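You operate a simulated robot arm through the tools that you are given. There is no shell and no other tool. Be economical: measure what you need, move in short steps, check, and stop when the job is done.

You run a simulated two-armed robot. Do the job below in one go: nothing can be reset, and whatever is moved stays where it is left.

TASK
Turn the drum to its red mark and lock it with the pin.
Fine: clutch IN to turn the hand wheel, OUT again after the pin is in; door 4A stays open.

The check looks at the end state, three seconds after you hand in, the way a careful person would. Anything else that was tipped, shoved, dropped, spilled or broken makes it a failure.

THE ROBOT
Two 7-joint arms with fingered hands on one trunk, on a carriage that runs on a rail from [-162.3, -0.1] to [25.7, 0] (x, y) and turns from -176 to 157 degrees about z. Base frame: it is fixed where the carriage stands at the start and does not move with it; the origin is on the floor, on the carriage's upright axis, x ahead of it, y to its left, z up. Units: cm, degrees, N and s.
The left shoulder is at the start at [7, 18.8, 132.6], the right one opposite. With the tool pointing down near the work surface each hand reaches from about 10 to 82 cm from the robot's upright axis, wherever it stands, measured 20 degrees to its own side. Places, roughly: belts air lever [90, -710, 120]; belts bleed button [90, -720, 130]; clutch lever [100, -20, 110]; drum air lever [90, -210, 120]; drum bleed button [90, -230, 130]; nip dial [90, 60, 70]; nip lever [90, 40, 70]; press air lever [90, 40, 130]; press bleed button [90, 30, 140]; red lock pin [90, -20, 140]. Payload 4 kg a hand.
Tool frame (each hand has its own): the origin (TCP) lies between the finger pads and is the grasp point; the fingertips stand 2.6 cm ahead of it; z points along the fingers, y is the line along which they close. The gripper opens to 13.2 cm. The gripper's body begins 7.3 cm behind the TCP. The gripper is a hand of 4 fingers: y runs from the thumb to the fingers, the wrist lies at [0, 0, -22.4] in the tool frame.
Orientation is that of the tool frame in the base frame, as a unit quaternion [w, x, y, z]. With the fingers straight down and closing along the base's y, the tool's x points along the base's -x, its y along +y and its z along -z.

THE INTERFACE
- The arms move only by the tool play_rows. It takes "left_moves", "right_moves" or both (then of equal length, played together; a hand with none holds still); each is a list of rows, each a list of 6 numbers: the shift along the base's x, y, z in cm, then the turn, a rotation vector about the base's x, y, z in degrees. In form: [[x, y, z, ax, ay, az], ...]. A call has 1 to 20 rows; each row shifts and turns the commanded pose from where the row before left it. Rows are played at 5 a second. More than 5 cm and 8.6 degrees between two rows, and nothing of the call is played. Where a pose cannot be reached the arm comes as near as it can. A force on the tool above 90 N (or 10 N above the force at the start of the call, whichever is more), or a blocked arm, ends the call early, and 0.2 s more pass. In this call time passes only in rows, and 0.2 s behind the last. It gives the time, the measured TCP pose, the force on the tool (base axes), the opening and the grip force at its end, in the units of the frame above (readings bear some noise), with the torque about the TCP (base axes, N m) and any sound that the robot's microphone picked up.
- Cameras (640 x 400 px; columns grow to the right, rows downward): "scene" is now at [13.65, -3.41, 160.69]; the picture's right is [-0.38, -0.92, 0.00], its down [-0.06, 0.02, -1.00] and it looks along [0.92, -0.38, -0.06] (base axes); focal length 214 px, centre (320, 200). "left" rides on the left gripper at [-7.3, 0.6, -9.4] in its tool frame; the picture's right is [-0.08, -1.00, 0.00], its down [0.78, -0.06, -0.62] and it looks along [0.61, -0.05, 0.79] (tool axes); focal length 230 px, centre (320, 200). "right" rides on the right gripper at [7.3, 0.6, -9.4] in its tool frame; the picture's right is [-0.08, 1.00, 0.00], its down [-0.79, -0.06, -0.62] and it looks along [-0.61, -0.05, 0.79] (tool axes); focal length 230 px, centre (320, 200). There is no depth. A picture from a camera that has moved, and an enlarged one, comes with that camera's place and axes in the base frame and with its lens.
- snapshot(camera): a new picture of that camera. It takes no simulated time.
- lift_body(by): slides the trunk up (or, below 0, down) by that many cm; the arms and the scene camera ride with it, the base frame stays. It gives what a move gives, with no picture.
- roll_base(legs): drives the robot by 1 to 6 legs, each [ahead, left, turn to the left] in cm, cm and degrees, along the robot's own axes; the way and the turn of a leg run together, so that a leg with both is an arc; at most 150 cm and 180 degrees a leg. The arms and the cameras ride along, it lands a little off, and it stops where it bumps. It keeps to its track: a leg is cut to what the track allows. It gives what a move gives.
- curl_fingers(finger1, finger2, finger3, thumb_bend, hand): sets how far each is bent, from 0 (flat) to 1 (curled in); at 0.3 the hand is open as for a grip, at 0.7 the pads meet at the TCP. One left out holds its place. A second passes; each finger stops where it meets its share of the squeeze, and holds until it gets a number again. It is the only way to open and close the hand. It gives what a move gives, with no picture; readings hold the bend of each and the force on the fingers (four entries, about 0 where the hand has none), thumb and palm.
- aim_head(pan, tilt): turns the head with the scene camera to pan (to the left, within 86 degrees either way) and tilt (down, from -29 to 69), counted from straight ahead of the robot. It gives what a move gives.
- inspect(camera, box): a new picture of the part [left, top, right, bottom] of that camera's present view, enlarged. It takes no simulated time.
- close_job(): hands the job in; it is judged then, once.

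Work in short steps. Places have to be worked out from the pictures, the camera data and where the tool is seen: move nearer, look again, correct. Check each grasp and each placing, and mend what went wrong. You have 120 turns and 92 pictures in all, those below and enlarged ones among them. Open the grippers and draw the arms clear of the work before you hand the job in, unless the task says otherwise; then end with one line.

The tools are called after "Request:" by a JSON object that holds its "api" and its "payload". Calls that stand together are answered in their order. play_rows: Moves the arms, as the interface text tells. Its arguments: {"type":"object","properties":{"left_moves":{"type":"array","items":{"type":"array","items":{"type":"number"}}},"right_moves":{"type":"array","items":{"type":"array","items":{"type":"number"}}}},"required":[]} The other tools are called the same way: lift_body (by) slides the trunk up or down; curl_fingers (finger1, finger2, finger3, thumb_bend, hand) moves the fingers one by one; roll_base (legs) drives the base; aim_head (pan, tilt) turns the head that bears the scene camera; snapshot (camera) takes a picture; inspect (camera, box) takes an enlarged picture of a part of a camera's view; close_job () hands the job in.

At the start:

```text
time: 0.0
left_ee_pos: [33.24, 5.05, 162.11]
left_tool_rot: [0.0, 0.0, 1.0, -0.001]
left_ft_force: [0.7, -0.1, 0.9]
left_torque: [-0.01, 0.01, 0.0]
left_gripper_width: 13.17
left_grip_force: 0.0
left_shape: jaw
left_bend: [0.3, 0.3, 0.3, 0.3]
left_finger forces: [0.0, 0.1, 0.0, 0.0, 0.0, 0.0]
right_ee_pos: [34.87, -33.59, 155.49]
right_tool_rot: [0.001, 0.001, 1.0, -0.001]
right_ft_force: [0.3, 0.3, -1.4]
right_torque: [0.01, -0.02, 0.01]
right_gripper_width: 13.19
right_grip_force: 0.0
right_shape: jaw
right_bend: [0.3, 0.3, 0.3, 0.3]
right_finger forces: [0.1, 0.0, 0.1, 0.0, 0.0, 0.0]
trunk travel left (down, up): [-80.3, 13.7]
robot x, y, heading: [-0.03, -0.29, -0.2]
head pan, tilt: [-22.5, 3.5]
```

scene: 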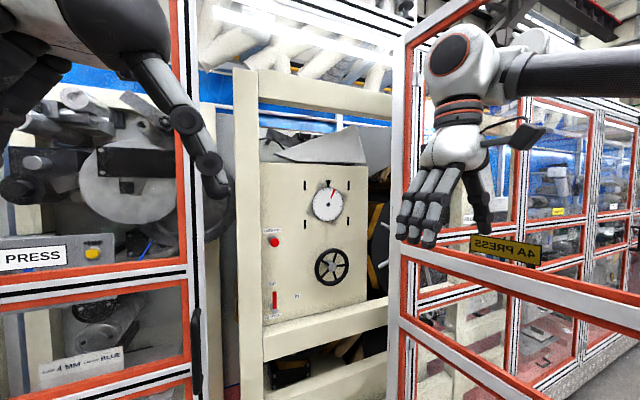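
right: 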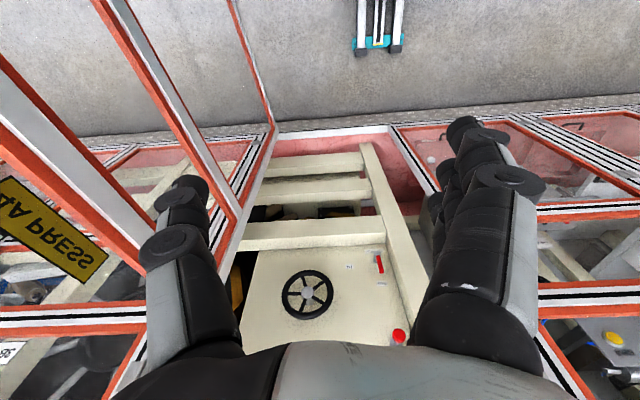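
left: 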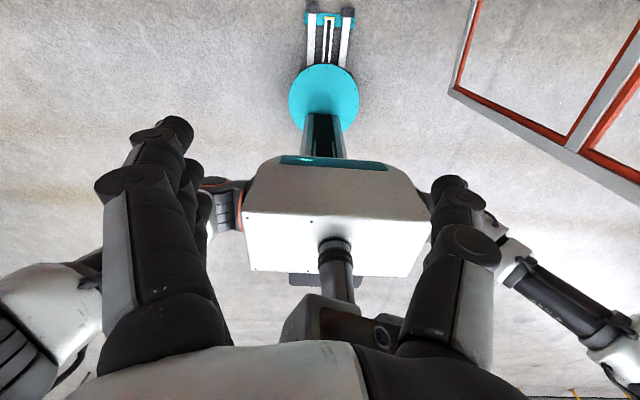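

The panel with dial, hand wheel, red lock pin and clutch lever is ahead, through the open door. I'll enlarge it to read the labels.

Request:
{"api": "inspect", "payload": {"camera": "scene", "box": [230, 150, 410, 340]}}

Request:
{"api": "inspect", "payload": {"camera": "scene", "box": [255, 220, 315, 330]}}

Request:
{"api": "inspect", "payload": {"camera": "scene", "box": [295, 165, 365, 235]}}

```text
2.11 times, centred on (320, 245) of scene
camera zoom: at [13.65, -3.41, 160.69], right [-0.38, -0.92, 0.0], down [-0.06, 0.02, -1.0], along [0.92, -0.38, -0.06], focal length 452 px, centre (320, 105)
```

zoom: 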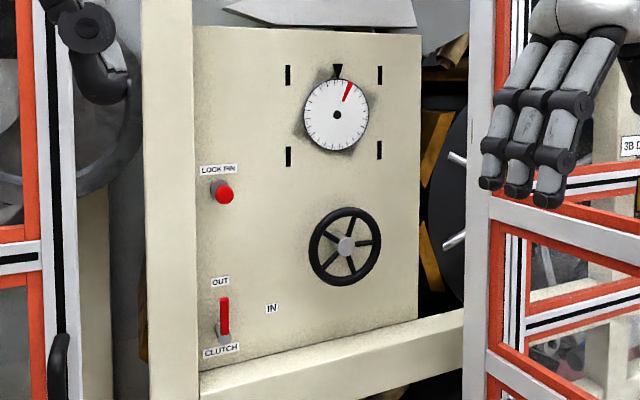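

```text
3.64 times, centred on (285, 275) of scene
camera zoom: at [13.65, -3.41, 160.69], right [-0.38, -0.92, 0.0], down [-0.06, 0.02, -1.0], along [0.92, -0.38, -0.06], focal length 780 px, centre (447, -73)
```

zoom: 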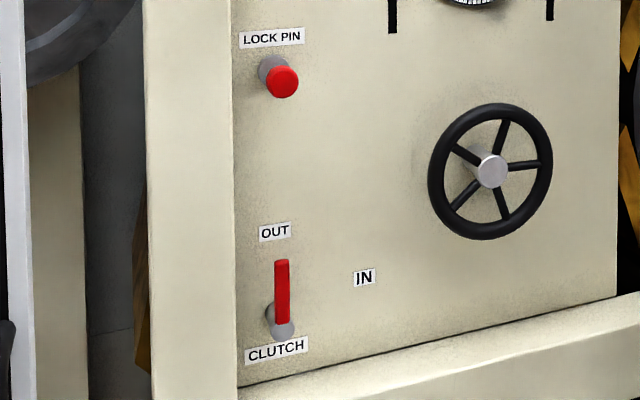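

```text
5.71 times, centred on (330, 200) of scene
camera zoom: at [13.65, -3.41, 160.69], right [-0.38, -0.92, 0.0], down [-0.06, 0.02, -1.0], along [0.92, -0.38, -0.06], focal length 1226 px, centre (263, 200)
```

zoom: 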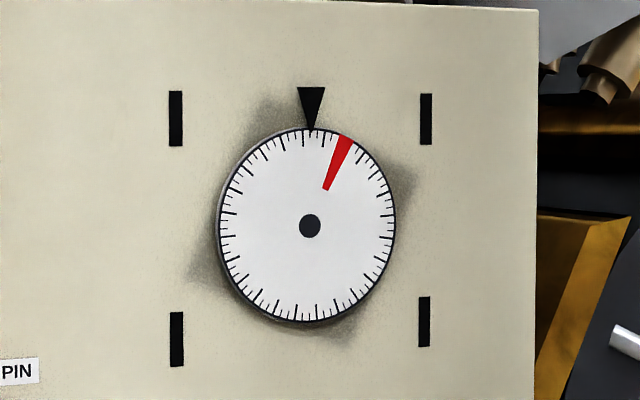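

Dial red mark is about 25° clockwise of the pointer; the clutch is OUT (up). I'll roll ahead 15 cm, aim the head at the panel, and triangulate.

Request:
{"api": "roll_base", "payload": {"legs": [[15, 0, 0]]}}

Request:
{"api": "aim_head", "payload": {"pan": -25, "tilt": 20}}

Request:
{"api": "snapshot", "payload": {"camera": "scene"}}

```text
time: 1.4
left_ee_pos: [47.62, 5.11, 162.26]
left_tool_rot: [0.003, 0.0, 1.0, -0.001]
left_ft_force: [-0.6, 0.8, 0.7]
left_torque: [0.0, -0.03, 0.0]
left_gripper_width: 13.19
left_grip_force: 0.1
left_shape: jaw
left_bend: [0.3, 0.3, 0.3, 0.3]
left_finger forces: [0.0, 0.0, 0.0, 0.1, 0.0, 0.1]
right_ee_pos: [49.46, -33.52, 155.58]
right_tool_rot: [0.003, 0.001, 1.0, 0.0]
right_ft_force: [-0.6, -0.4, -0.1]
right_torque: [0.0, -0.01, 0.05]
right_gripper_width: 13.2
right_grip_force: 0.1
right_shape: jaw
right_bend: [0.3, 0.3, 0.3, 0.3]
right_finger forces: [0.1, 0.1, 0.0, 0.0, 0.0, 0.1]
trunk travel left (down, up): [-80.3, 13.7]
robot x, y, heading: [14.72, 0.36, 0.1]
head pan, tilt: [-22.5, 3.5]
```

```text
time: 2.2
left_ee_pos: [48.16, 5.05, 162.1]
left_tool_rot: [0.0, 0.0, 1.0, -0.001]
left_ft_force: [-0.4, -0.5, 0.2]
left_torque: [0.03, 0.0, 0.01]
left_gripper_width: 13.18
left_grip_force: 0.1
left_shape: jaw
left_bend: [0.3, 0.3, 0.3, 0.3]
left_finger forces: [0.0, 0.0, 0.1, 0.1, 0.1, 0.1]
right_ee_pos: [49.93, -33.59, 155.44]
right_tool_rot: [0.001, 0.0, 1.0, 0.0]
right_ft_force: [0.0, -0.2, -0.6]
right_torque: [0.03, 0.01, 0.04]
right_gripper_width: 13.19
right_grip_force: 0.1
right_shape: jaw
right_bend: [0.3, 0.3, 0.3, 0.3]
right_finger forces: [0.1, 0.0, 0.0, 0.0, 0.0, 0.0]
trunk travel left (down, up): [-80.3, 13.7]
robot x, y, heading: [15.11, 0.12, 0.1]
head pan, tilt: [-25.0, 20.0]
```

```text
85 pictures are left
camera scene: at [28.67, -3.84, 158.02], right [-0.42, -0.91, 0.0], down [-0.31, 0.14, -0.94], along [0.85, -0.4, -0.34], focal length 214 px, centre (320, 200)
```

scene: 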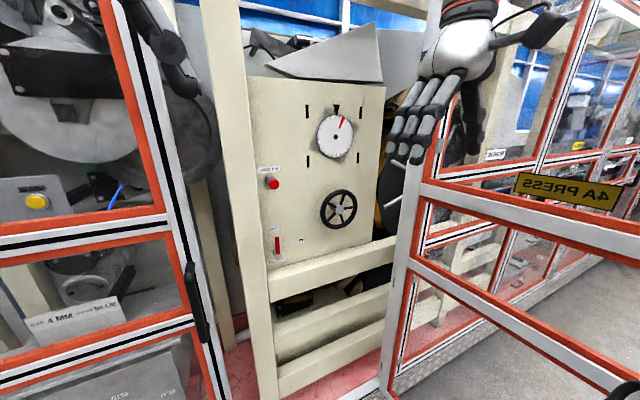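

I'll zoom on the panel from this nearer position to triangulate more exactly.

Request:
{"api": "inspect", "payload": {"camera": "scene", "box": [230, 90, 400, 280]}}

Request:
{"api": "snapshot", "payload": {"camera": "right"}}

```text
2.11 times, centred on (315, 185) of scene
camera zoom: at [28.67, -3.84, 158.02], right [-0.42, -0.91, 0.0], down [-0.31, 0.14, -0.94], along [0.85, -0.4, -0.34], focal length 452 px, centre (330, 232)
```

zoom: 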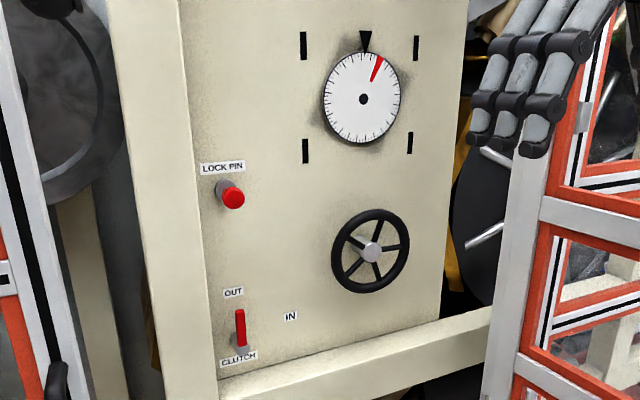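

```text
83 pictures are left
camera right: at [42.66, -33.07, 164.77], right [0.08, 1.0, 0.0], down [0.78, -0.06, 0.62], along [0.62, -0.05, -0.79], focal length 230 px, centre (320, 200)
```

right: 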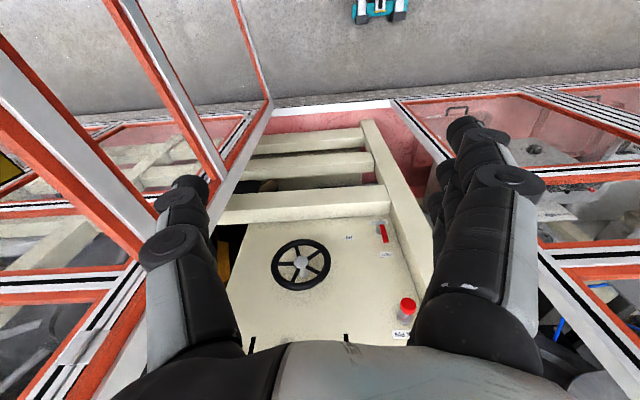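

Triangulation: wheel hub ≈ (92,-42,127.6), pin knob ≈ (90,-18,141), lever tip ≈ (94.6,-18,120) with pivot ≈ z 113. I'll point the right hand forward while moving it toward x 65, and pull the left hand aside.

Request:
{"api": "play_rows", "payload": {"right_moves": [[1.4, 0, -1, 0, -8.2, 0], [1.4, 0, -1, 0, -8.2, 0], [1.4, 0, -1, 0, -8.2, 0], [1.4, 0, -1, 0, -8.2, 0], [1.4, 0, -1, 0, -8.2, 0], [1.4, 0, -1, 0, -8.2, 0], [1.4, 0, -1, 0, -8.2, 0], [1.4, 0, -1, 0, -8.2, 0], [1.4, 0, -1, 0, -8.2, 0], [1.4, 0, -1, 0, -8.2, 0], [1.4, 0, -1, 0, -8.0, 0]], "left_moves": [[-1, 1, 0, 0, 0, 0], [-1, 1, 0, 0, 0, 0], [-1, 1, 0, 0, 0, 0], [-1, 1, 0, 0, 0, 0], [-1, 1, 0, 0, 0, 0], [-1, 1, 0, 0, 0, 0], [-1, 1, 0, 0, 0, 0], [-1, 1, 0, 0, 0, 0], [-1, 1, 0, 0, 0, 0], [-1, 1, 0, 0, 0, 0], [-1, 1, 0, 0, 0, 0]]}}

Request:
{"api": "snapshot", "payload": {"camera": "scene"}}

Request:
{"api": "snapshot", "payload": {"camera": "right"}}

```text
time: 4.6
left_ee_pos: [42.36, 10.67, 161.86]
left_tool_rot: [0.0, -0.001, 1.0, -0.001]
left_ft_force: [0.0, -0.1, 0.4]
left_torque: [0.06, 0.04, 0.03]
left_gripper_width: 13.19
left_grip_force: 0.0
left_shape: jaw
left_bend: [0.3, 0.3, 0.3, 0.3]
left_finger forces: [0.1, 0.0, 0.0, 0.0, 0.1, 0.1]
left hand out of reach, approached as far as the arm can: row 6, 7, 8, 9, 10, 11
right_ee_pos: [65.43, -33.9, 144.29]
right_tool_rot: [0.707, 0.002, 0.707, 0.001]
right_ft_force: [0.2, 0.4, 0.4]
right_torque: [0.01, 0.0, 0.01]
right_gripper_width: 13.18
right_grip_force: 0.1
right_shape: jaw
right_bend: [0.3, 0.3, 0.3, 0.3]
right_finger forces: [0.0, 0.1, 0.1, 0.0, 0.0, 0.1]
trunk travel left (down, up): [-80.3, 13.7]
robot x, y, heading: [14.59, 0.08, -0.1]
head pan, tilt: [-25.0, 20.0]
```

```text
82 pictures are left
camera scene: at [28.88, -4.08, 157.99], right [-0.42, -0.91, 0.0], down [-0.31, 0.15, -0.94], along [0.85, -0.4, -0.34], focal length 214 px, centre (320, 200)
```

scene: 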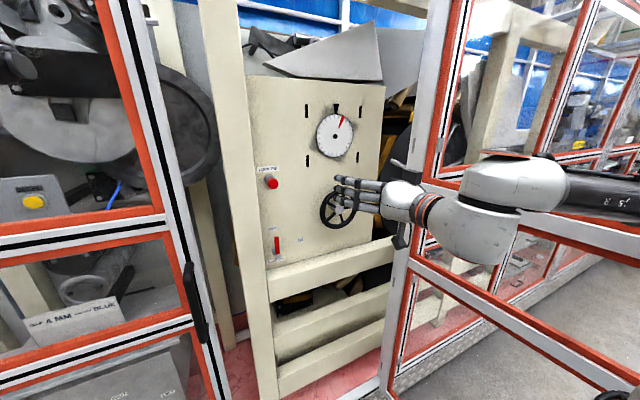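

```text
81 pictures are left
camera right: at [56.17, -33.33, 136.98], right [0.0, 1.0, 0.08], down [-0.62, -0.06, 0.78], along [0.79, -0.05, 0.62], focal length 230 px, centre (320, 200)
```

right: 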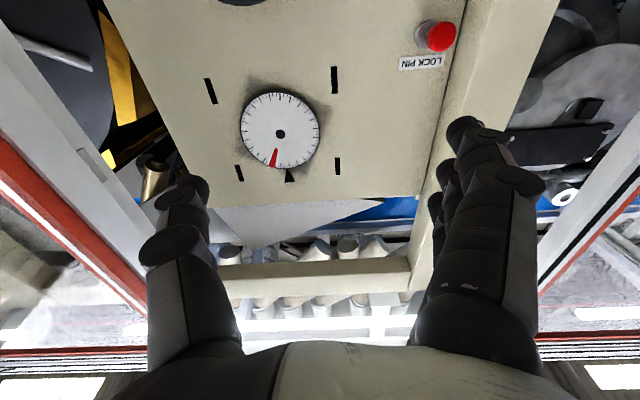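

The hand is forward-facing and clear. For the clutch I'll approach pitched 45° down and yawed 30° to stay clear of post and rail, with fingers half closed.

Request:
{"api": "curl_fingers", "payload": {"hand": "right", "finger1": 0.5, "finger2": 0.5, "finger3": 0.5, "thumb_bend": 0.5}}

Request:
{"api": "play_rows", "payload": {"right_moves": [[1, 0.5, -0.5, 0, 7.5, 0], [1, 0.5, -0.5, 0, 7.5, 0], [1, 0.5, -0.5, 0, 7.5, 0], [1, 0.5, -0.5, 0, 7.5, 0], [1, 0.5, -0.5, 0, 7.5, 0], [1, 0.5, -0.5, 0, 7.5, 0], [2, 1, -1.2, 0, 0, 7.5], [2, 1, -1.2, 0, 0, 7.5], [2, 1, -1.2, 0, 0, 7.5], [2, 1, -1.2, 0, 0, 7.5], [2, 0, -1.2, 0, 0, 0]]}}

Request:
{"api": "snapshot", "payload": {"camera": "scene"}}

Request:
{"api": "snapshot", "payload": {"camera": "right"}}

```text
time: 5.6
left_ee_pos: [42.06, 10.95, 161.88]
left_tool_rot: [0.0, 0.0, 1.0, -0.003]
left_ft_force: [0.7, 0.3, -0.6]
left_torque: [0.01, 0.02, -0.02]
left_gripper_width: 13.19
left_grip_force: 0.1
left_shape: jaw
left_bend: [0.3, 0.3, 0.3, 0.3]
left_finger forces: [0.0, 0.1, 0.0, 0.0, 0.1, 0.1]
right_ee_pos: [65.22, -33.68, 144.41]
right_tool_rot: [0.707, 0.0, 0.707, 0.0]
right_ft_force: [0.6, 0.7, 0.3]
right_torque: [0.0, 0.01, 0.02]
right_gripper_width: 7.15
right_grip_force: 0.1
right_shape: fingers
right_bend: [0.5, 0.5, 0.5, 0.5]
right_finger forces: [0.1, 0.0, 0.1, 0.0, 0.0, 0.0]
trunk travel left (down, up): [-80.3, 13.7]
robot x, y, heading: [14.6, -0.2, 0.1]
head pan, tilt: [-25.0, 20.0]
```

```text
time: 8.0
left_ee_pos: [42.15, 11.07, 161.93]
left_tool_rot: [0.001, 0.0, 1.0, -0.002]
left_ft_force: [1.4, 0.7, 0.0]
left_torque: [-0.01, 0.02, 0.01]
left_gripper_width: 13.19
left_grip_force: 0.0
left_shape: jaw
left_bend: [0.3, 0.3, 0.3, 0.3]
left_finger forces: [0.1, 0.0, 0.1, 0.0, 0.1, 0.1]
right_ee_pos: [81.41, -26.48, 135.36]
right_tool_rot: [0.37, -0.238, 0.892, 0.1]
right_ft_force: [0.6, -0.2, 1.1]
right_torque: [0.0, 0.02, 0.02]
right_gripper_width: 7.16
right_grip_force: 0.0
right_shape: fingers
right_bend: [0.5, 0.5, 0.5, 0.5]
right_finger forces: [0.0, 0.1, 0.0, 0.1, 0.1, 0.0]
trunk travel left (down, up): [-80.3, 13.7]
robot x, y, heading: [14.91, 0.08, 0.3]
head pan, tilt: [-25.0, 20.0]
```

```text
80 pictures are left
camera scene: at [28.71, -3.8, 158.01], right [-0.42, -0.91, 0.0], down [-0.31, 0.14, -0.94], along [0.85, -0.4, -0.34], focal length 214 px, centre (320, 200)
```

scene: 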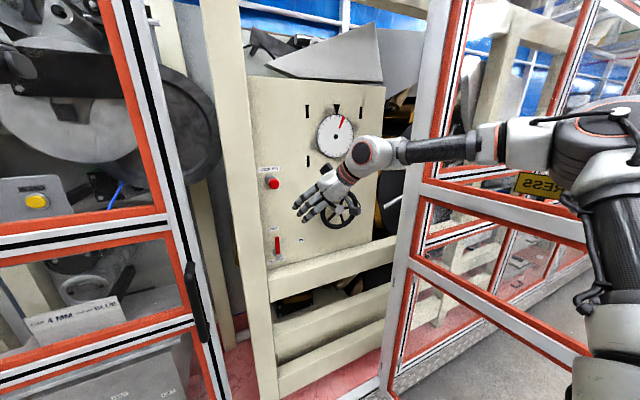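

```text
79 pictures are left
camera right: at [70.96, -31.98, 136.88], right [-0.45, 0.89, 0.06], down [0.13, 0.0, 0.99], along [0.88, 0.45, -0.12], focal length 230 px, centre (320, 200)
```

right: 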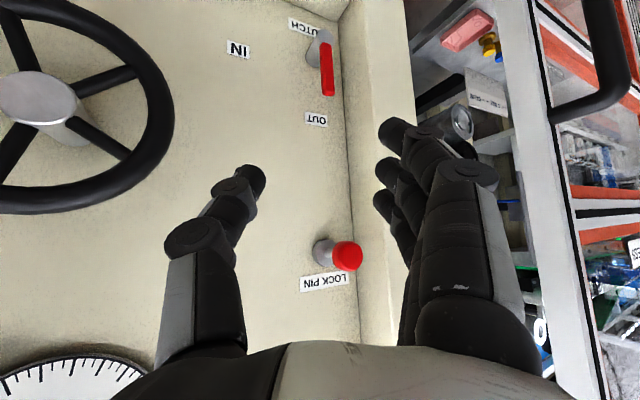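

Lever tip confirmed at about (94.6,-18,120). I'll reduce the yaw to 15° and advance, with the fingers to the lever's left and the thumb to its right.

Request:
{"api": "play_rows", "payload": {"right_moves": [[0.5, 1, -2, 0, 0, -7.5], [0.5, 1, -2, 0, 0, -7.5], [1.2, 1, -2, 0, 0, 0], [1.4, 1, -2, 0, 0, 0], [1.4, 1, -1.8, 0, 0, 0], [1.4, 0.8, -1.6, 0, 0, 0], [1.4, 0.2, -1.4, 0, 0, 0]]}}

Request:
{"api": "snapshot", "payload": {"camera": "right"}}

Request:
{"api": "inspect", "payload": {"camera": "scene", "box": [240, 150, 380, 290]}}

```text
time: 9.6
left_ee_pos: [42.01, 10.95, 161.88]
left_tool_rot: [0.001, -0.001, 1.0, -0.003]
left_ft_force: [-0.6, 0.0, 0.2]
left_torque: [-0.04, 0.0, -0.02]
left_gripper_width: 13.21
left_grip_force: 0.1
left_shape: jaw
left_bend: [0.3, 0.3, 0.3, 0.3]
left_finger forces: [0.0, 0.0, 0.0, 0.0, 0.0, 0.0]
right_ee_pos: [89.15, -20.68, 122.52]
right_tool_rot: [0.381, -0.12, 0.915, 0.051]
right_ft_force: [0.4, -0.3, -0.4]
right_torque: [0.0, -0.02, 0.0]
right_gripper_width: 7.14
right_grip_force: 0.1
right_shape: fingers
right_bend: [0.5, 0.5, 0.5, 0.5]
right_finger forces: [0.1, 0.0, 0.1, 0.0, 0.1, 0.0]
trunk travel left (down, up): [-80.3, 13.7]
robot x, y, heading: [14.87, 0.13, 0.0]
head pan, tilt: [-25.0, 20.0]
```

```text
78 pictures are left
camera right: at [77.66, -23.19, 124.0], right [-0.2, 0.98, 0.06], down [0.13, -0.03, 0.99], along [0.97, 0.21, -0.12], focal length 230 px, centre (320, 200)
```

right: 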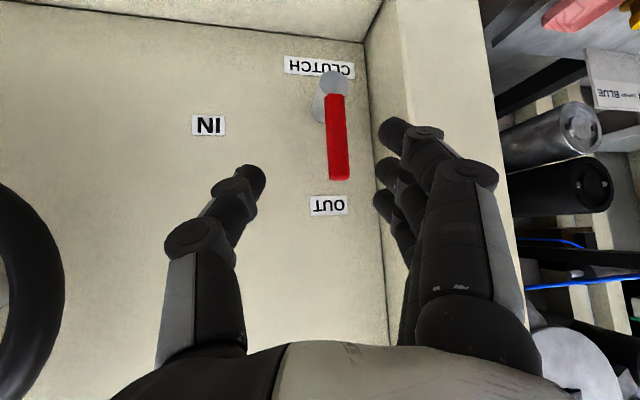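

```text
2.86 times, centred on (310, 220) of scene
camera zoom: at [28.72, -3.89, 158.01], right [-0.42, -0.91, 0.0], down [-0.31, 0.14, -0.94], along [0.85, -0.4, -0.34], focal length 613 px, centre (349, 143)
```

zoom: 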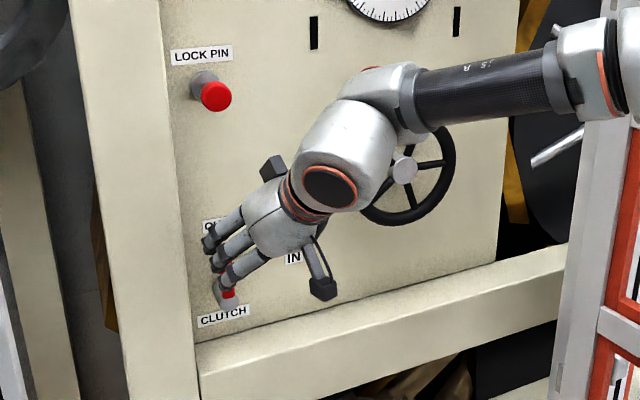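

All fingers are left of the lever and the thumb right. Advancing 3.4 cm and shifting 1 cm left so the fingers clear the lever.

Request:
{"api": "play_rows", "payload": {"right_moves": [[0, 1, 0, 0, 0, 0], [1.2, 0, -1, 0, 0, 0], [1.2, 0, -1, 0, 0, 0], [1, 0, -1, 0, 0, 0]]}}

Request:
{"api": "snapshot", "payload": {"camera": "right"}}

```text
time: 10.6
left_ee_pos: [41.99, 11.14, 161.9]
left_tool_rot: [0.001, 0.0, 1.0, -0.003]
left_ft_force: [0.1, -0.9, -0.3]
left_torque: [0.02, 0.0, -0.01]
left_gripper_width: 13.2
left_grip_force: 0.0
left_shape: jaw
left_bend: [0.3, 0.3, 0.3, 0.3]
left_finger forces: [0.0, 0.1, 0.1, 0.0, 0.1, 0.0]
right_ee_pos: [92.45, -19.71, 119.59]
right_tool_rot: [0.382, -0.12, 0.915, 0.05]
right_ft_force: [0.0, -1.5, 0.2]
right_torque: [0.02, 0.05, 0.01]
right_gripper_width: 7.15
right_grip_force: 0.2
right_shape: fingers
right_bend: [0.5, 0.5, 0.5, 0.5]
right_finger forces: [0.1, 0.0, 0.0, 0.0, 0.0, 0.0]
trunk travel left (down, up): [-80.3, 13.7]
robot x, y, heading: [15.03, -0.02, -0.1]
head pan, tilt: [-25.0, 20.0]
```

```text
76 pictures are left
camera right: at [80.95, -22.21, 121.11], right [-0.21, 0.98, 0.06], down [0.13, -0.03, 0.99], along [0.97, 0.21, -0.12], focal length 230 px, centre (320, 200)
```

right: 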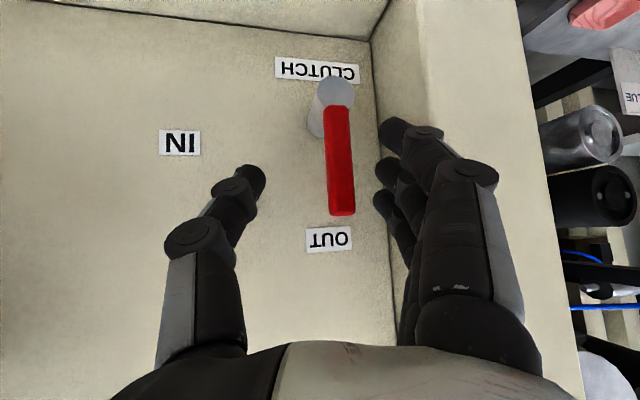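

Lever lies between thumb and fingers. I'll flatten the pitch to ~25° so the fingers stack vertically, then push the lever clockwise along its arc.

Request:
{"api": "play_rows", "payload": {"right_moves": [[0.2, 0, 0.4, 1.7, -6.4, 0], [0.2, 0, 0.4, 1.7, -6.4, 0], [0.2, 0, 0.3, 1.7, -6.4, 0], [0, -0.8, 0, 0, 0, 0], [0, -0.9, 0, 0, 0, 0], [0, -0.9, 0, 0, 0, 0], [0, -0.9, 0, 0, 0, 0]]}}

Request:
{"api": "snapshot", "payload": {"camera": "right"}}

```text
time: 12.2
left_ee_pos: [42.02, 10.81, 161.88]
left_tool_rot: [0.0, 0.001, 1.0, -0.002]
left_ft_force: [0.0, 0.1, -0.4]
left_torque: [0.03, 0.0, -0.01]
left_gripper_width: 13.21
left_grip_force: 0.0
left_shape: jaw
left_bend: [0.3, 0.3, 0.3, 0.3]
left_finger forces: [0.0, 0.1, 0.0, 0.0, 0.0, 0.0]
right_ee_pos: [93.02, -23.17, 120.72]
right_tool_rot: [0.533, -0.109, 0.836, 0.07]
right_ft_force: [-1.1, 1.0, 0.1]
right_torque: [0.0, 0.02, 0.03]
right_gripper_width: 7.45
right_grip_force: 0.7
right_shape: fingers
right_bend: [0.48, 0.5, 0.5, 0.5]
right_finger forces: [1.2, 0.1, 0.0, 0.1, 0.1, 0.0]
trunk travel left (down, up): [-80.3, 13.7]
robot x, y, heading: [14.89, -0.22, 0.2]
head pan, tilt: [-25.0, 20.0]
```

```text
75 pictures are left
camera right: at [81.76, -25.68, 118.08], right [-0.23, 0.97, 0.07], down [-0.2, -0.12, 0.97], along [0.95, 0.2, 0.22], focal length 230 px, centre (320, 200)
```

right: 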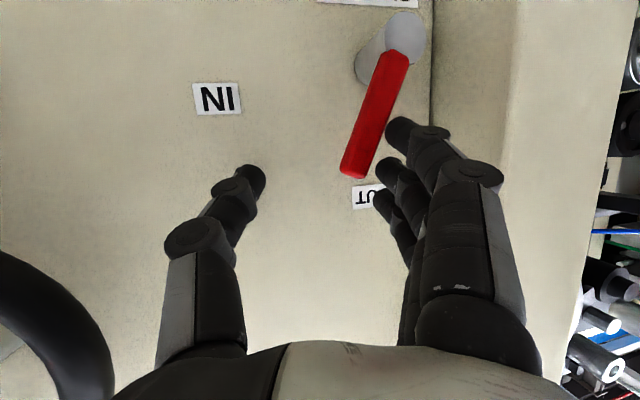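

The lever moves easily (≈25°, pushed by the lowest finger). Continuing along the arc.

Request:
{"api": "play_rows", "payload": {"right_moves": [[0, -0.9, -0.3, 0, 0, 0], [0, -0.8, -0.4, 0, 0, 0], [0, -0.7, -0.6, 0, 0, 0], [0, -0.6, -0.7, 0, 0, 0], [0, -0.5, -0.8, 0, 0, 0], [0, -0.4, -0.9, 0, 0, 0]]}}

Request:
{"api": "snapshot", "payload": {"camera": "right"}}

```text
time: 13.6
left_ee_pos: [41.52, 11.5, 161.92]
left_tool_rot: [0.004, 0.0, 1.0, -0.004]
left_ft_force: [-0.1, -0.2, -1.0]
left_torque: [-0.03, 0.03, 0.02]
left_gripper_width: 13.2
left_grip_force: 0.1
left_shape: jaw
left_bend: [0.3, 0.3, 0.3, 0.3]
left_finger forces: [0.0, 0.1, 0.0, 0.1, 0.1, 0.1]
right_ee_pos: [92.94, -26.43, 118.19]
right_tool_rot: [0.538, -0.11, 0.833, 0.07]
right_ft_force: [14.6, 4.7, 41.1]
right_torque: [2.18, -0.82, -0.64]
right_gripper_width: 7.3
right_grip_force: 20.5
right_shape: fingers
right_bend: [0.5, 0.5, 0.5, 0.5]
right_finger forces: [40.6, 0.0, 0.0, 0.1, 0.0, 0.0]
trunk travel left (down, up): [-80.3, 13.7]
robot x, y, heading: [15.04, 0.12, 0.4]
head pan, tilt: [-25.0, 20.0]
```

```text
74 pictures are left
camera right: at [81.69, -29.02, 115.41], right [-0.23, 0.97, 0.07], down [-0.22, -0.12, 0.97], along [0.95, 0.21, 0.24], focal length 230 px, centre (320, 200)
```

right: 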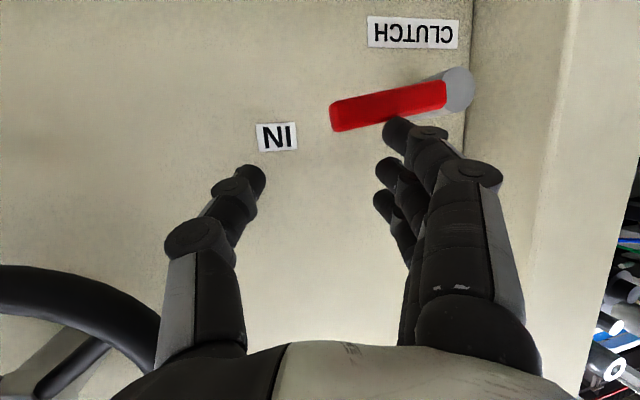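

The lever points at IN and reached a hard stop (41 N). I'll back off up and away and check from the scene camera.

Request:
{"api": "play_rows", "payload": {"right_moves": [[0, 0.3, 1.5, 0, 0, 0], [-1, 0, 1.5, 0, 0, 0], [-3, -1, 1, 0, 0, 0], [-4, -1, 1, 0, 0, 0], [-4, -2, 1, 0, 0, 0], [-4, -2, 2, 0, 0, 0]]}}

Request:
{"api": "inspect", "payload": {"camera": "scene", "box": [240, 80, 400, 280]}}

Request:
{"api": "snapshot", "payload": {"camera": "right"}}

```text
time: 15.0
left_ee_pos: [41.71, 10.9, 161.93]
left_tool_rot: [0.002, -0.001, 1.0, -0.003]
left_ft_force: [0.0, -0.4, 0.2]
left_torque: [0.02, -0.02, 0.0]
left_gripper_width: 13.19
left_grip_force: 0.1
left_shape: jaw
left_bend: [0.3, 0.3, 0.3, 0.3]
left_finger forces: [0.0, 0.0, 0.0, 0.0, 0.0, 0.0]
right_ee_pos: [76.82, -32.76, 125.14]
right_tool_rot: [0.533, -0.11, 0.836, 0.07]
right_ft_force: [-0.3, -0.3, 0.5]
right_torque: [0.03, 0.03, 0.01]
right_gripper_width: 7.14
right_grip_force: 0.2
right_shape: fingers
right_bend: [0.5, 0.5, 0.5, 0.5]
right_finger forces: [0.1, 0.0, 0.0, 0.0, 0.1, 0.1]
trunk travel left (down, up): [-80.3, 13.7]
robot x, y, heading: [15.02, 0.19, 0.2]
head pan, tilt: [-25.0, 20.0]
```

```text
2.00 times, centred on (320, 180) of scene
camera zoom: at [28.25, -3.97, 158.05], right [-0.42, -0.91, 0.0], down [-0.31, 0.15, -0.94], along [0.85, -0.4, -0.34], focal length 429 px, centre (320, 240)
```

zoom: 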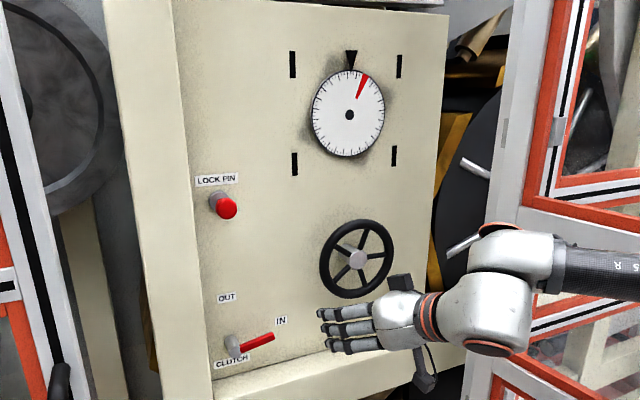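

```text
72 pictures are left
camera right: at [65.49, -35.24, 122.43], right [-0.23, 0.97, 0.07], down [-0.2, -0.12, 0.97], along [0.95, 0.21, 0.23], focal length 230 px, centre (320, 200)
```

right: 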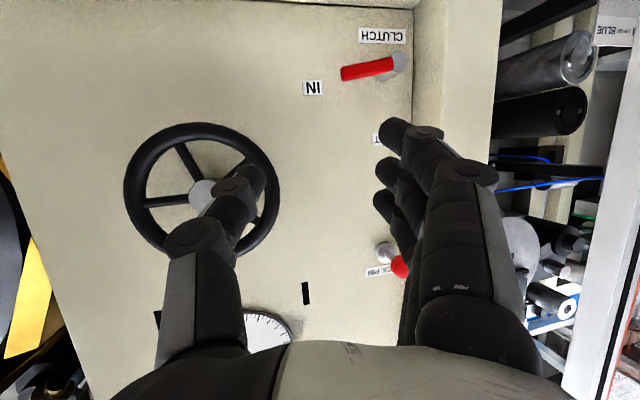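

Clutch is IN and the dial unchanged. Next I level the hand, narrow the opening, and line up in front of the wheel's left rim (y≈-35, z≈127.5).

Request:
{"api": "curl_fingers", "payload": {"hand": "right", "finger1": 0.57, "finger2": 0.57, "finger3": 0.57, "thumb_bend": 0.57}}

Request:
{"api": "play_rows", "payload": {"right_moves": [[0.6, -0.4, 0.5, 2.17, -8.07, 0], [0.6, -0.4, 0.5, 2.17, -8.07, 0], [0.6, -0.4, 0.5, 2.17, -8.07, 0], [1.5, -0.5, 0.5, 0, 0, -7.5], [1.5, -0.5, 0.5, 0, 0, -7.5]]}}

Request:
{"api": "snapshot", "payload": {"camera": "right"}}

Request:
{"api": "inspect", "payload": {"camera": "scene", "box": [240, 80, 400, 280]}}

```text
time: 16.0
left_ee_pos: [42.17, 11.11, 161.85]
left_tool_rot: [0.001, -0.001, 1.0, -0.002]
left_ft_force: [-0.2, 0.0, 0.8]
left_torque: [0.01, -0.02, 0.02]
left_gripper_width: 13.17
left_grip_force: 0.1
left_shape: jaw
left_bend: [0.3, 0.3, 0.3, 0.3]
left_finger forces: [0.0, 0.1, 0.0, 0.1, 0.0, 0.0]
right_ee_pos: [77.1, -32.61, 124.96]
right_tool_rot: [0.532, -0.11, 0.837, 0.07]
right_ft_force: [0.3, -0.1, 0.2]
right_torque: [0.02, 0.0, 0.01]
right_gripper_width: 5.22
right_grip_force: 0.2
right_shape: fingers
right_bend: [0.56, 0.56, 0.56, 0.56]
right_finger forces: [0.0, 0.0, 0.0, 0.0, 0.1, 0.0]
trunk travel left (down, up): [-80.3, 13.7]
robot x, y, heading: [15.03, -0.14, 0.0]
head pan, tilt: [-25.0, 20.0]
```

```text
time: 17.2
left_ee_pos: [42.02, 11.03, 161.83]
left_tool_rot: [0.0, 0.0, 1.0, -0.002]
left_ft_force: [0.8, -0.4, -0.1]
left_torque: [0.0, 0.04, 0.04]
left_gripper_width: 13.16
left_grip_force: 0.1
left_shape: jaw
left_bend: [0.3, 0.3, 0.3, 0.3]
left_finger forces: [0.1, 0.0, 0.1, 0.0, 0.1, 0.0]
right_ee_pos: [80.68, -36.59, 129.97]
right_tool_rot: [0.666, 0.0, 0.746, 0.001]
right_ft_force: [-1.3, 0.2, -0.4]
right_torque: [0.01, 0.03, -0.05]
right_gripper_width: 5.19
right_grip_force: 0.1
right_shape: fingers
right_bend: [0.56, 0.56, 0.56, 0.56]
right_finger forces: [0.1, 0.0, 0.1, 0.0, 0.0, 0.0]
right hand out of reach, approached as far as the arm can: row 3, 4, 5
trunk travel left (down, up): [-80.3, 13.7]
robot x, y, heading: [14.99, -0.08, 0.1]
head pan, tilt: [-25.0, 20.0]
```

```text
71 pictures are left
camera right: at [70.65, -36.1, 123.88], right [0.01, 1.0, 0.08], down [-0.52, -0.06, 0.85], along [0.85, -0.05, 0.52], focal length 230 px, centre (320, 200)
```

right: 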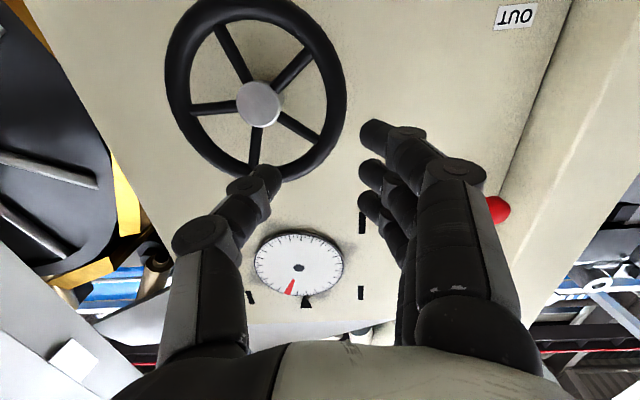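

```text
2.00 times, centred on (320, 180) of scene
camera zoom: at [28.67, -3.79, 158.01], right [-0.42, -0.91, 0.0], down [-0.31, 0.14, -0.94], along [0.85, -0.4, -0.34], focal length 429 px, centre (320, 240)
```

zoom: 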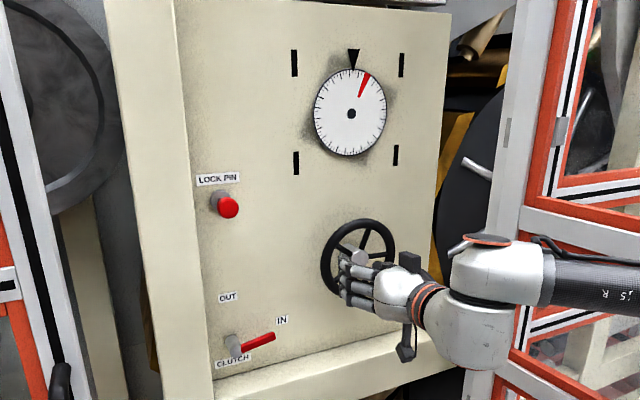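

The fully level pose is just out of reach, so I'll pitch the hand back ~15° down and see where it settles.

Request:
{"api": "play_rows", "payload": {"right_moves": [[0, 0, 0, 0, 7.5, 0], [0, 0, 0, 0, 7.5, 0], [0, 0, 0, 0, 5, 0]]}}

```text
time: 18.0
left_ee_pos: [41.98, 10.96, 161.88]
left_tool_rot: [0.001, 0.0, 1.0, -0.002]
left_ft_force: [0.7, 0.5, 0.1]
left_torque: [-0.02, -0.02, 0.01]
left_gripper_width: 13.18
left_grip_force: 0.1
left_shape: jaw
left_bend: [0.3, 0.3, 0.3, 0.3]
left_finger forces: [0.1, 0.0, 0.0, 0.0, 0.2, 0.0]
right_ee_pos: [80.62, -36.67, 130.01]
right_tool_rot: [0.528, 0.002, 0.849, 0.001]
right_ft_force: [-0.1, -0.3, 0.2]
right_torque: [0.07, -0.01, 0.0]
right_gripper_width: 5.18
right_grip_force: 0.1
right_shape: fingers
right_bend: [0.56, 0.56, 0.56, 0.56]
right_finger forces: [0.0, 0.0, 0.0, 0.0, 0.0, 0.0]
trunk travel left (down, up): [-80.3, 13.7]
robot x, y, heading: [14.85, 0.09, 0.2]
head pan, tilt: [-25.0, 20.0]
```

Pose is good now at 26° down. Moving to just in front of the left rim.

Request:
{"api": "play_rows", "payload": {"right_moves": [[1.2, 0.7, 0, 0, 0, 0], [1.5, 0.6, 0, 0, 0, 0], [1.5, 0.4, -0.3, 0, 0, 0], [1.5, 0, -0.3, 0, 0, 0]]}}

Request:
{"api": "snapshot", "payload": {"camera": "right"}}

Request:
{"api": "inspect", "payload": {"camera": "scene", "box": [260, 90, 400, 280]}}

```text
time: 19.0
left_ee_pos: [42.22, 10.95, 161.86]
left_tool_rot: [0.001, 0.0, 1.0, -0.002]
left_ft_force: [-0.1, -0.1, 0.3]
left_torque: [0.01, 0.01, 0.0]
left_gripper_width: 13.2
left_grip_force: 0.0
left_shape: jaw
left_bend: [0.3, 0.3, 0.3, 0.3]
left_finger forces: [0.1, 0.1, 0.0, 0.1, 0.0, 0.0]
right_ee_pos: [86.4, -34.82, 129.51]
right_tool_rot: [0.529, 0.002, 0.848, 0.002]
right_ft_force: [0.6, -0.6, 0.5]
right_torque: [0.03, 0.01, 0.0]
right_gripper_width: 5.18
right_grip_force: 0.0
right_shape: fingers
right_bend: [0.56, 0.56, 0.56, 0.56]
right_finger forces: [0.0, 0.1, 0.0, 0.0, 0.0, 0.1]
trunk travel left (down, up): [-80.3, 13.7]
robot x, y, heading: [15.25, -0.13, 0.2]
head pan, tilt: [-25.0, 20.0]
```

```text
69 pictures are left
camera right: at [74.85, -34.35, 127.05], right [0.04, 1.0, 0.07], down [-0.21, -0.07, 0.98], along [0.98, -0.05, 0.21], focal length 230 px, centre (320, 200)
```

right: 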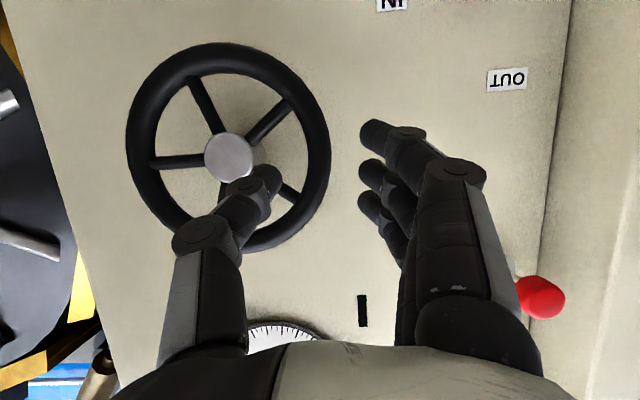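

```text
2.11 times, centred on (330, 185) of scene
camera zoom: at [28.69, -3.81, 158.01], right [-0.42, -0.91, 0.0], down [-0.31, 0.14, -0.94], along [0.85, -0.4, -0.34], focal length 452 px, centre (299, 232)
```

zoom: 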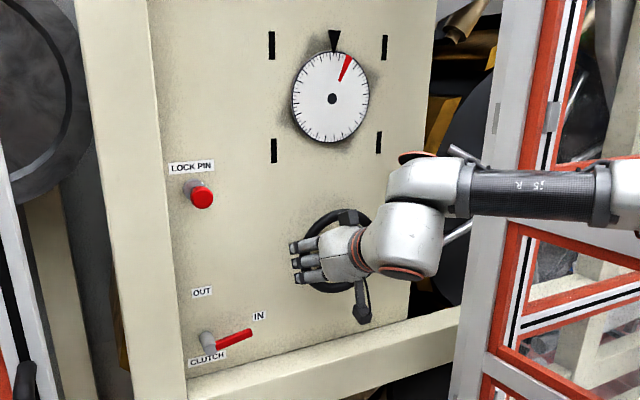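

Thumb tip is aligned with the gap between the two left spokes, fingers outside the rim. Advancing 4.6 cm.

Request:
{"api": "play_rows", "payload": {"right_moves": [[1.2, 0.1, -0.4, 0, 0, 0], [1.2, 0.1, -0.4, 0, 0, 0], [1.1, 0, -0.4, 0, 0, 0], [1.1, 0, -0.4, 0, 0, 0]]}}

Request:
{"api": "snapshot", "payload": {"camera": "right"}}

```text
time: 20.0
left_ee_pos: [42.11, 11.1, 161.89]
left_tool_rot: [0.001, 0.0, 1.0, -0.003]
left_ft_force: [-0.4, -0.4, 0.2]
left_torque: [-0.01, 0.01, 0.02]
left_gripper_width: 13.14
left_grip_force: 0.0
left_shape: jaw
left_bend: [0.3, 0.3, 0.3, 0.3]
left_finger forces: [0.0, 0.0, 0.0, 0.1, 0.0, 0.1]
right_ee_pos: [90.97, -34.74, 127.76]
right_tool_rot: [0.529, 0.003, 0.848, 0.001]
right_ft_force: [-0.1, 0.3, 0.1]
right_torque: [0.0, 0.01, -0.03]
right_gripper_width: 5.19
right_grip_force: 0.1
right_shape: fingers
right_bend: [0.56, 0.56, 0.56, 0.56]
right_finger forces: [0.0, 0.0, 0.0, 0.0, 0.0, 0.0]
trunk travel left (down, up): [-80.3, 13.7]
robot x, y, heading: [14.74, -0.11, 0.0]
head pan, tilt: [-25.0, 20.0]
```

```text
67 pictures are left
camera right: at [79.42, -34.19, 125.41], right [0.04, 1.0, 0.07], down [-0.21, -0.07, 0.98], along [0.98, -0.05, 0.2], focal length 230 px, centre (320, 200)
```

right: 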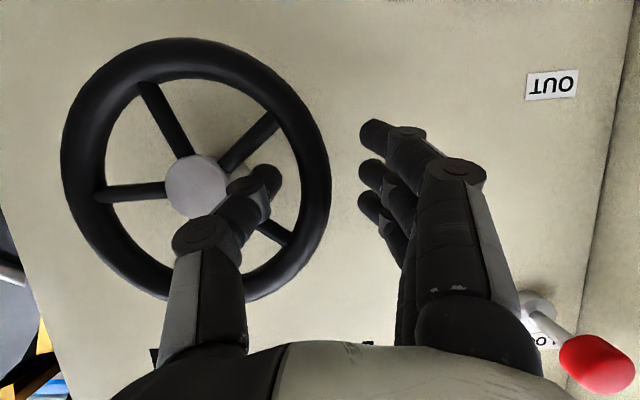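

Rim is between thumb and fingers. Advance 1.2 cm more and close on the rim.

Request:
{"api": "play_rows", "payload": {"right_moves": [[0.7, 0, 0, 0, 0, 0], [0.6, 0, -0.2, 0, 0, 0]]}}

Request:
{"api": "curl_fingers", "payload": {"hand": "right", "finger1": 0.72, "finger2": 0.72, "finger3": 0.72, "thumb_bend": 0.72}}

Request:
{"api": "snapshot", "payload": {"camera": "right"}}

```text
time: 20.6
left_ee_pos: [42.16, 11.02, 161.87]
left_tool_rot: [0.001, 0.001, 1.0, -0.003]
left_ft_force: [1.0, 0.2, -0.9]
left_torque: [-0.02, -0.02, -0.03]
left_gripper_width: 13.19
left_grip_force: 0.0
left_shape: jaw
left_bend: [0.3, 0.3, 0.3, 0.3]
left_finger forces: [0.1, 0.1, 0.1, 0.1, 0.0, 0.1]
right_ee_pos: [92.25, -34.74, 127.6]
right_tool_rot: [0.53, 0.002, 0.848, 0.001]
right_ft_force: [-0.1, -0.7, -0.3]
right_torque: [-0.01, 0.02, 0.01]
right_gripper_width: 5.18
right_grip_force: 0.1
right_shape: fingers
right_bend: [0.56, 0.56, 0.56, 0.56]
right_finger forces: [0.0, 0.0, 0.0, 0.0, 0.0, 0.0]
trunk travel left (down, up): [-80.3, 13.7]
robot x, y, heading: [14.99, -0.0, -0.2]
head pan, tilt: [-25.0, 20.0]
```

```text
time: 21.6
left_ee_pos: [42.12, 10.83, 161.82]
left_tool_rot: [0.002, 0.001, 1.0, -0.003]
left_ft_force: [0.3, -0.1, -0.2]
left_torque: [-0.01, 0.0, 0.0]
left_gripper_width: 13.19
left_grip_force: 0.0
left_shape: jaw
left_bend: [0.3, 0.3, 0.3, 0.3]
left_finger forces: [0.0, 0.0, 0.1, 0.1, 0.0, 0.0]
right_ee_pos: [92.35, -34.8, 127.49]
right_tool_rot: [0.528, 0.001, 0.849, 0.002]
right_ft_force: [5.7, -3.8, 0.5]
right_torque: [0.0, -0.05, 0.0]
right_gripper_width: 1.69
right_grip_force: 6.8
right_shape: fingers
right_bend: [0.71, 0.71, 0.72, 0.68]
right_finger forces: [1.5, 2.7, 0.0, 0.0, 9.3, 0.0]
trunk travel left (down, up): [-80.3, 13.7]
robot x, y, heading: [14.7, -0.56, 0.1]
head pan, tilt: [-25.0, 20.0]
```

```text
66 pictures are left
camera right: at [80.79, -34.28, 125.14], right [0.04, 1.0, 0.07], down [-0.21, -0.07, 0.98], along [0.98, -0.05, 0.2], focal length 230 px, centre (320, 200)
```

right: 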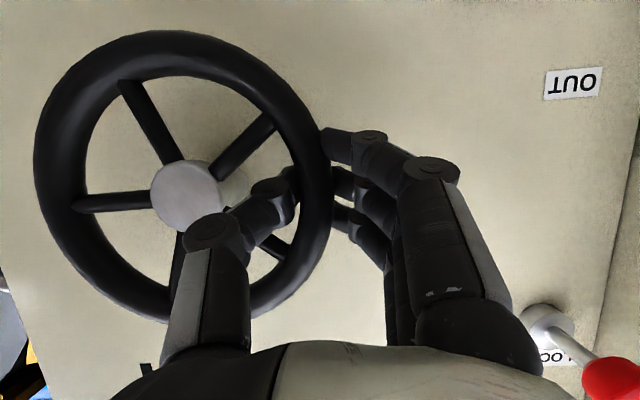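

Rim is held. I'll tighten and turn 20° counter-clockwise (rim's left side down) about the hub to find the gearing.

Request:
{"api": "curl_fingers", "payload": {"hand": "right", "finger1": 0.85, "finger2": 0.85, "finger3": 0.85, "thumb_bend": 0.8}}

Request:
{"api": "play_rows", "payload": {"right_moves": [[0, -0.03, -0.61, -5, 0, 0], [0, -0.08, -0.61, -5, 0, 0], [0, -0.13, -0.6, -5, 0, 0], [0, -0.18, -0.58, -5, 0, 0]]}}

Request:
{"api": "snapshot", "payload": {"camera": "right"}}

Request:
{"api": "inspect", "payload": {"camera": "scene", "box": [290, 90, 400, 240]}}

```text
time: 22.6
left_ee_pos: [42.58, 10.95, 161.73]
left_tool_rot: [-0.001, -0.001, 1.0, -0.002]
left_ft_force: [-0.2, -0.5, 0.5]
left_torque: [0.03, 0.01, -0.07]
left_gripper_width: 13.16
left_grip_force: 0.0
left_shape: jaw
left_bend: [0.3, 0.3, 0.3, 0.3]
left_finger forces: [0.0, 0.0, 0.0, 0.1, 0.0, 0.0]
right_ee_pos: [92.7, -34.55, 127.43]
right_tool_rot: [0.528, 0.002, 0.849, 0.002]
right_ft_force: [19.2, 0.3, 1.0]
right_torque: [0.03, -0.01, 0.06]
right_gripper_width: 1.43
right_grip_force: 24.9
right_shape: fingers
right_bend: [0.76, 0.74, 0.81, 0.69]
right_finger forces: [10.5, 9.7, 9.0, 0.0, 21.1, 0.0]
trunk travel left (down, up): [-80.3, 13.7]
robot x, y, heading: [15.0, -0.32, -0.1]
head pan, tilt: [-25.0, 20.0]
```

```text
time: 23.6
left_ee_pos: [42.53, 11.33, 161.64]
left_tool_rot: [-0.001, -0.001, 1.0, -0.003]
left_ft_force: [0.1, 0.2, -0.2]
left_torque: [-0.03, -0.01, -0.02]
left_gripper_width: 13.2
left_grip_force: 0.0
left_shape: jaw
left_bend: [0.3, 0.3, 0.3, 0.3]
left_finger forces: [0.0, 0.0, 0.1, 0.0, 0.0, 0.1]
right_ee_pos: [92.65, -34.94, 125.18]
right_tool_rot: [0.52, -0.092, 0.836, -0.146]
right_ft_force: [25.7, 4.0, 5.5]
right_torque: [0.06, 0.04, 0.13]
right_gripper_width: 1.45
right_grip_force: 26.3
right_shape: fingers
right_bend: [0.76, 0.74, 0.81, 0.69]
right_finger forces: [10.1, 10.2, 10.3, 0.0, 21.8, 0.1]
trunk travel left (down, up): [-80.3, 13.7]
robot x, y, heading: [15.01, 0.07, -0.1]
head pan, tilt: [-25.0, 20.0]
```

```text
65 pictures are left
camera right: at [81.1, -35.28, 122.58], right [0.03, 0.96, -0.27], down [-0.21, 0.27, 0.94], along [0.98, 0.03, 0.21], focal length 230 px, centre (320, 200)
```

right: 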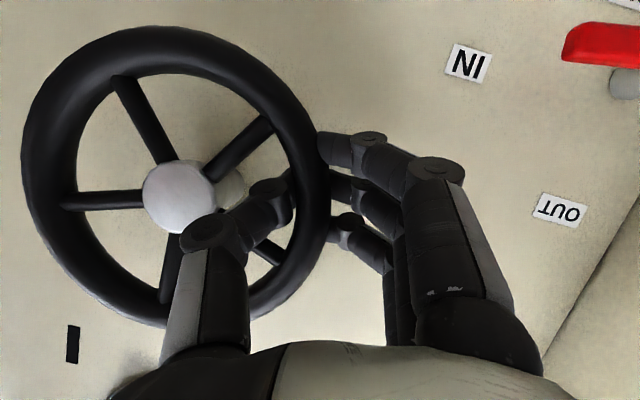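

```text
2.67 times, centred on (345, 165) of scene
camera zoom: at [29.18, -3.65, 157.97], right [-0.42, -0.91, 0.0], down [-0.31, 0.14, -0.94], along [0.85, -0.4, -0.34], focal length 572 px, centre (253, 293)
```

zoom: 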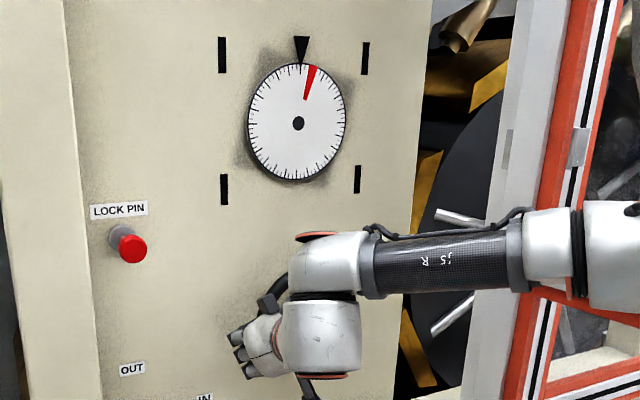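

The wheel follows the hand and the mark moved toward the pointer (≈27°→≈17°), about half the wheel angle. Turn another 20°.

Request:
{"api": "play_rows", "payload": {"right_moves": [[0, -0.23, -0.56, -5, 0, 0], [0, -0.28, -0.54, -5, 0, 0], [0, -0.33, -0.52, -5, 0, 0], [0, -0.37, -0.49, -5, 0, 0]]}}

Request:
{"api": "inspect", "payload": {"camera": "scene", "box": [310, 95, 365, 165]}}

Request:
{"api": "snapshot", "payload": {"camera": "scene"}}

```text
time: 24.6
left_ee_pos: [42.74, 11.27, 161.67]
left_tool_rot: [-0.001, -0.001, 1.0, -0.004]
left_ft_force: [0.6, -0.3, 0.1]
left_torque: [-0.01, -0.04, 0.01]
left_gripper_width: 13.19
left_grip_force: 0.0
left_shape: jaw
left_bend: [0.3, 0.3, 0.3, 0.3]
left_finger forces: [0.0, 0.1, 0.0, 0.0, 0.1, 0.0]
right_ee_pos: [92.75, -35.99, 122.83]
right_tool_rot: [0.496, -0.182, 0.799, -0.289]
right_ft_force: [23.6, 11.3, -0.6]
right_torque: [0.16, 0.11, 0.11]
right_gripper_width: 1.44
right_grip_force: 26.0
right_shape: fingers
right_bend: [0.76, 0.74, 0.81, 0.7]
right_finger forces: [11.8, 9.9, 9.8, 0.0, 20.2, 0.0]
trunk travel left (down, up): [-80.3, 13.7]
robot x, y, heading: [14.99, 0.21, 0.0]
head pan, tilt: [-25.0, 20.0]
```

```text
5.71 times, centred on (338, 130) of scene
camera zoom: at [29.23, -3.51, 157.96], right [-0.42, -0.91, 0.0], down [-0.31, 0.14, -0.94], along [0.85, -0.4, -0.34], focal length 1226 px, centre (220, 600)
```

zoom: 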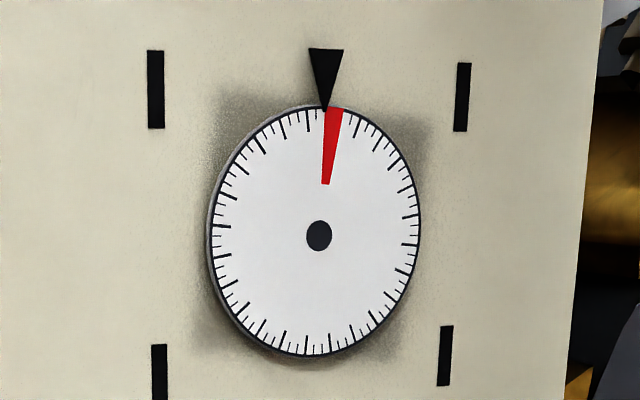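

```text
62 pictures are left
camera scene: at [29.23, -3.51, 157.96], right [-0.42, -0.91, 0.0], down [-0.31, 0.14, -0.94], along [0.85, -0.4, -0.34], focal length 214 px, centre (320, 200)
```

scene: 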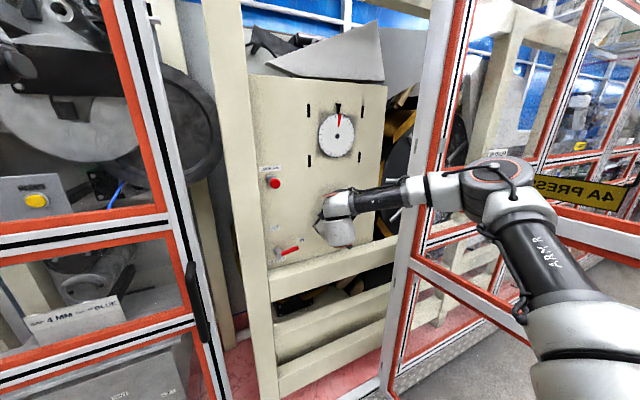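

The mark is about 5–6° short of the pointer. Turn 10° more on the wheel.

Request:
{"api": "play_rows", "payload": {"right_moves": [[0, -0.41, -0.45, -5, 0, 0], [0, -0.45, -0.41, -5, 0, 0]]}}

Request:
{"api": "inspect", "payload": {"camera": "scene", "box": [310, 95, 365, 165]}}

```text
time: 25.2
left_ee_pos: [42.82, 11.25, 161.8]
left_tool_rot: [-0.001, -0.001, 1.0, -0.004]
left_ft_force: [0.8, 0.5, 0.8]
left_torque: [0.02, -0.02, -0.01]
left_gripper_width: 13.17
left_grip_force: 0.1
left_shape: jaw
left_bend: [0.3, 0.3, 0.3, 0.3]
left_finger forces: [0.1, 0.1, 0.0, 0.0, 0.0, 0.0]
right_ee_pos: [92.64, -36.91, 122.0]
right_tool_rot: [0.478, -0.224, 0.771, -0.357]
right_ft_force: [21.6, 13.6, -5.5]
right_torque: [0.17, 0.13, 0.09]
right_gripper_width: 1.48
right_grip_force: 25.4
right_shape: fingers
right_bend: [0.76, 0.74, 0.81, 0.7]
right_finger forces: [12.7, 9.9, 9.6, 0.1, 19.6, 0.0]
trunk travel left (down, up): [-80.3, 13.7]
robot x, y, heading: [15.07, 0.19, -0.1]
head pan, tilt: [-25.0, 20.0]
```

```text
5.71 times, centred on (338, 130) of scene
camera zoom: at [29.28, -3.5, 157.95], right [-0.42, -0.91, 0.0], down [-0.31, 0.14, -0.94], along [0.85, -0.4, -0.35], focal length 1226 px, centre (220, 600)
```

zoom: 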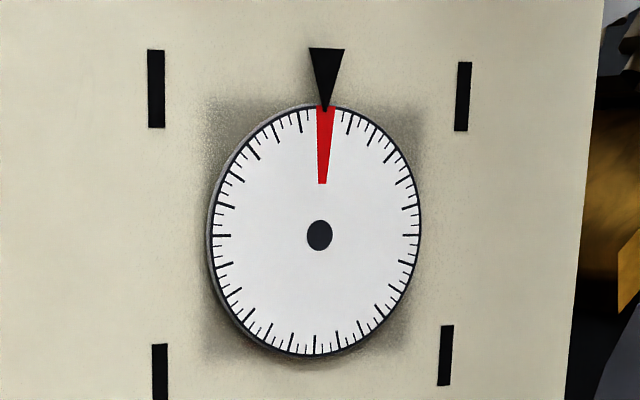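

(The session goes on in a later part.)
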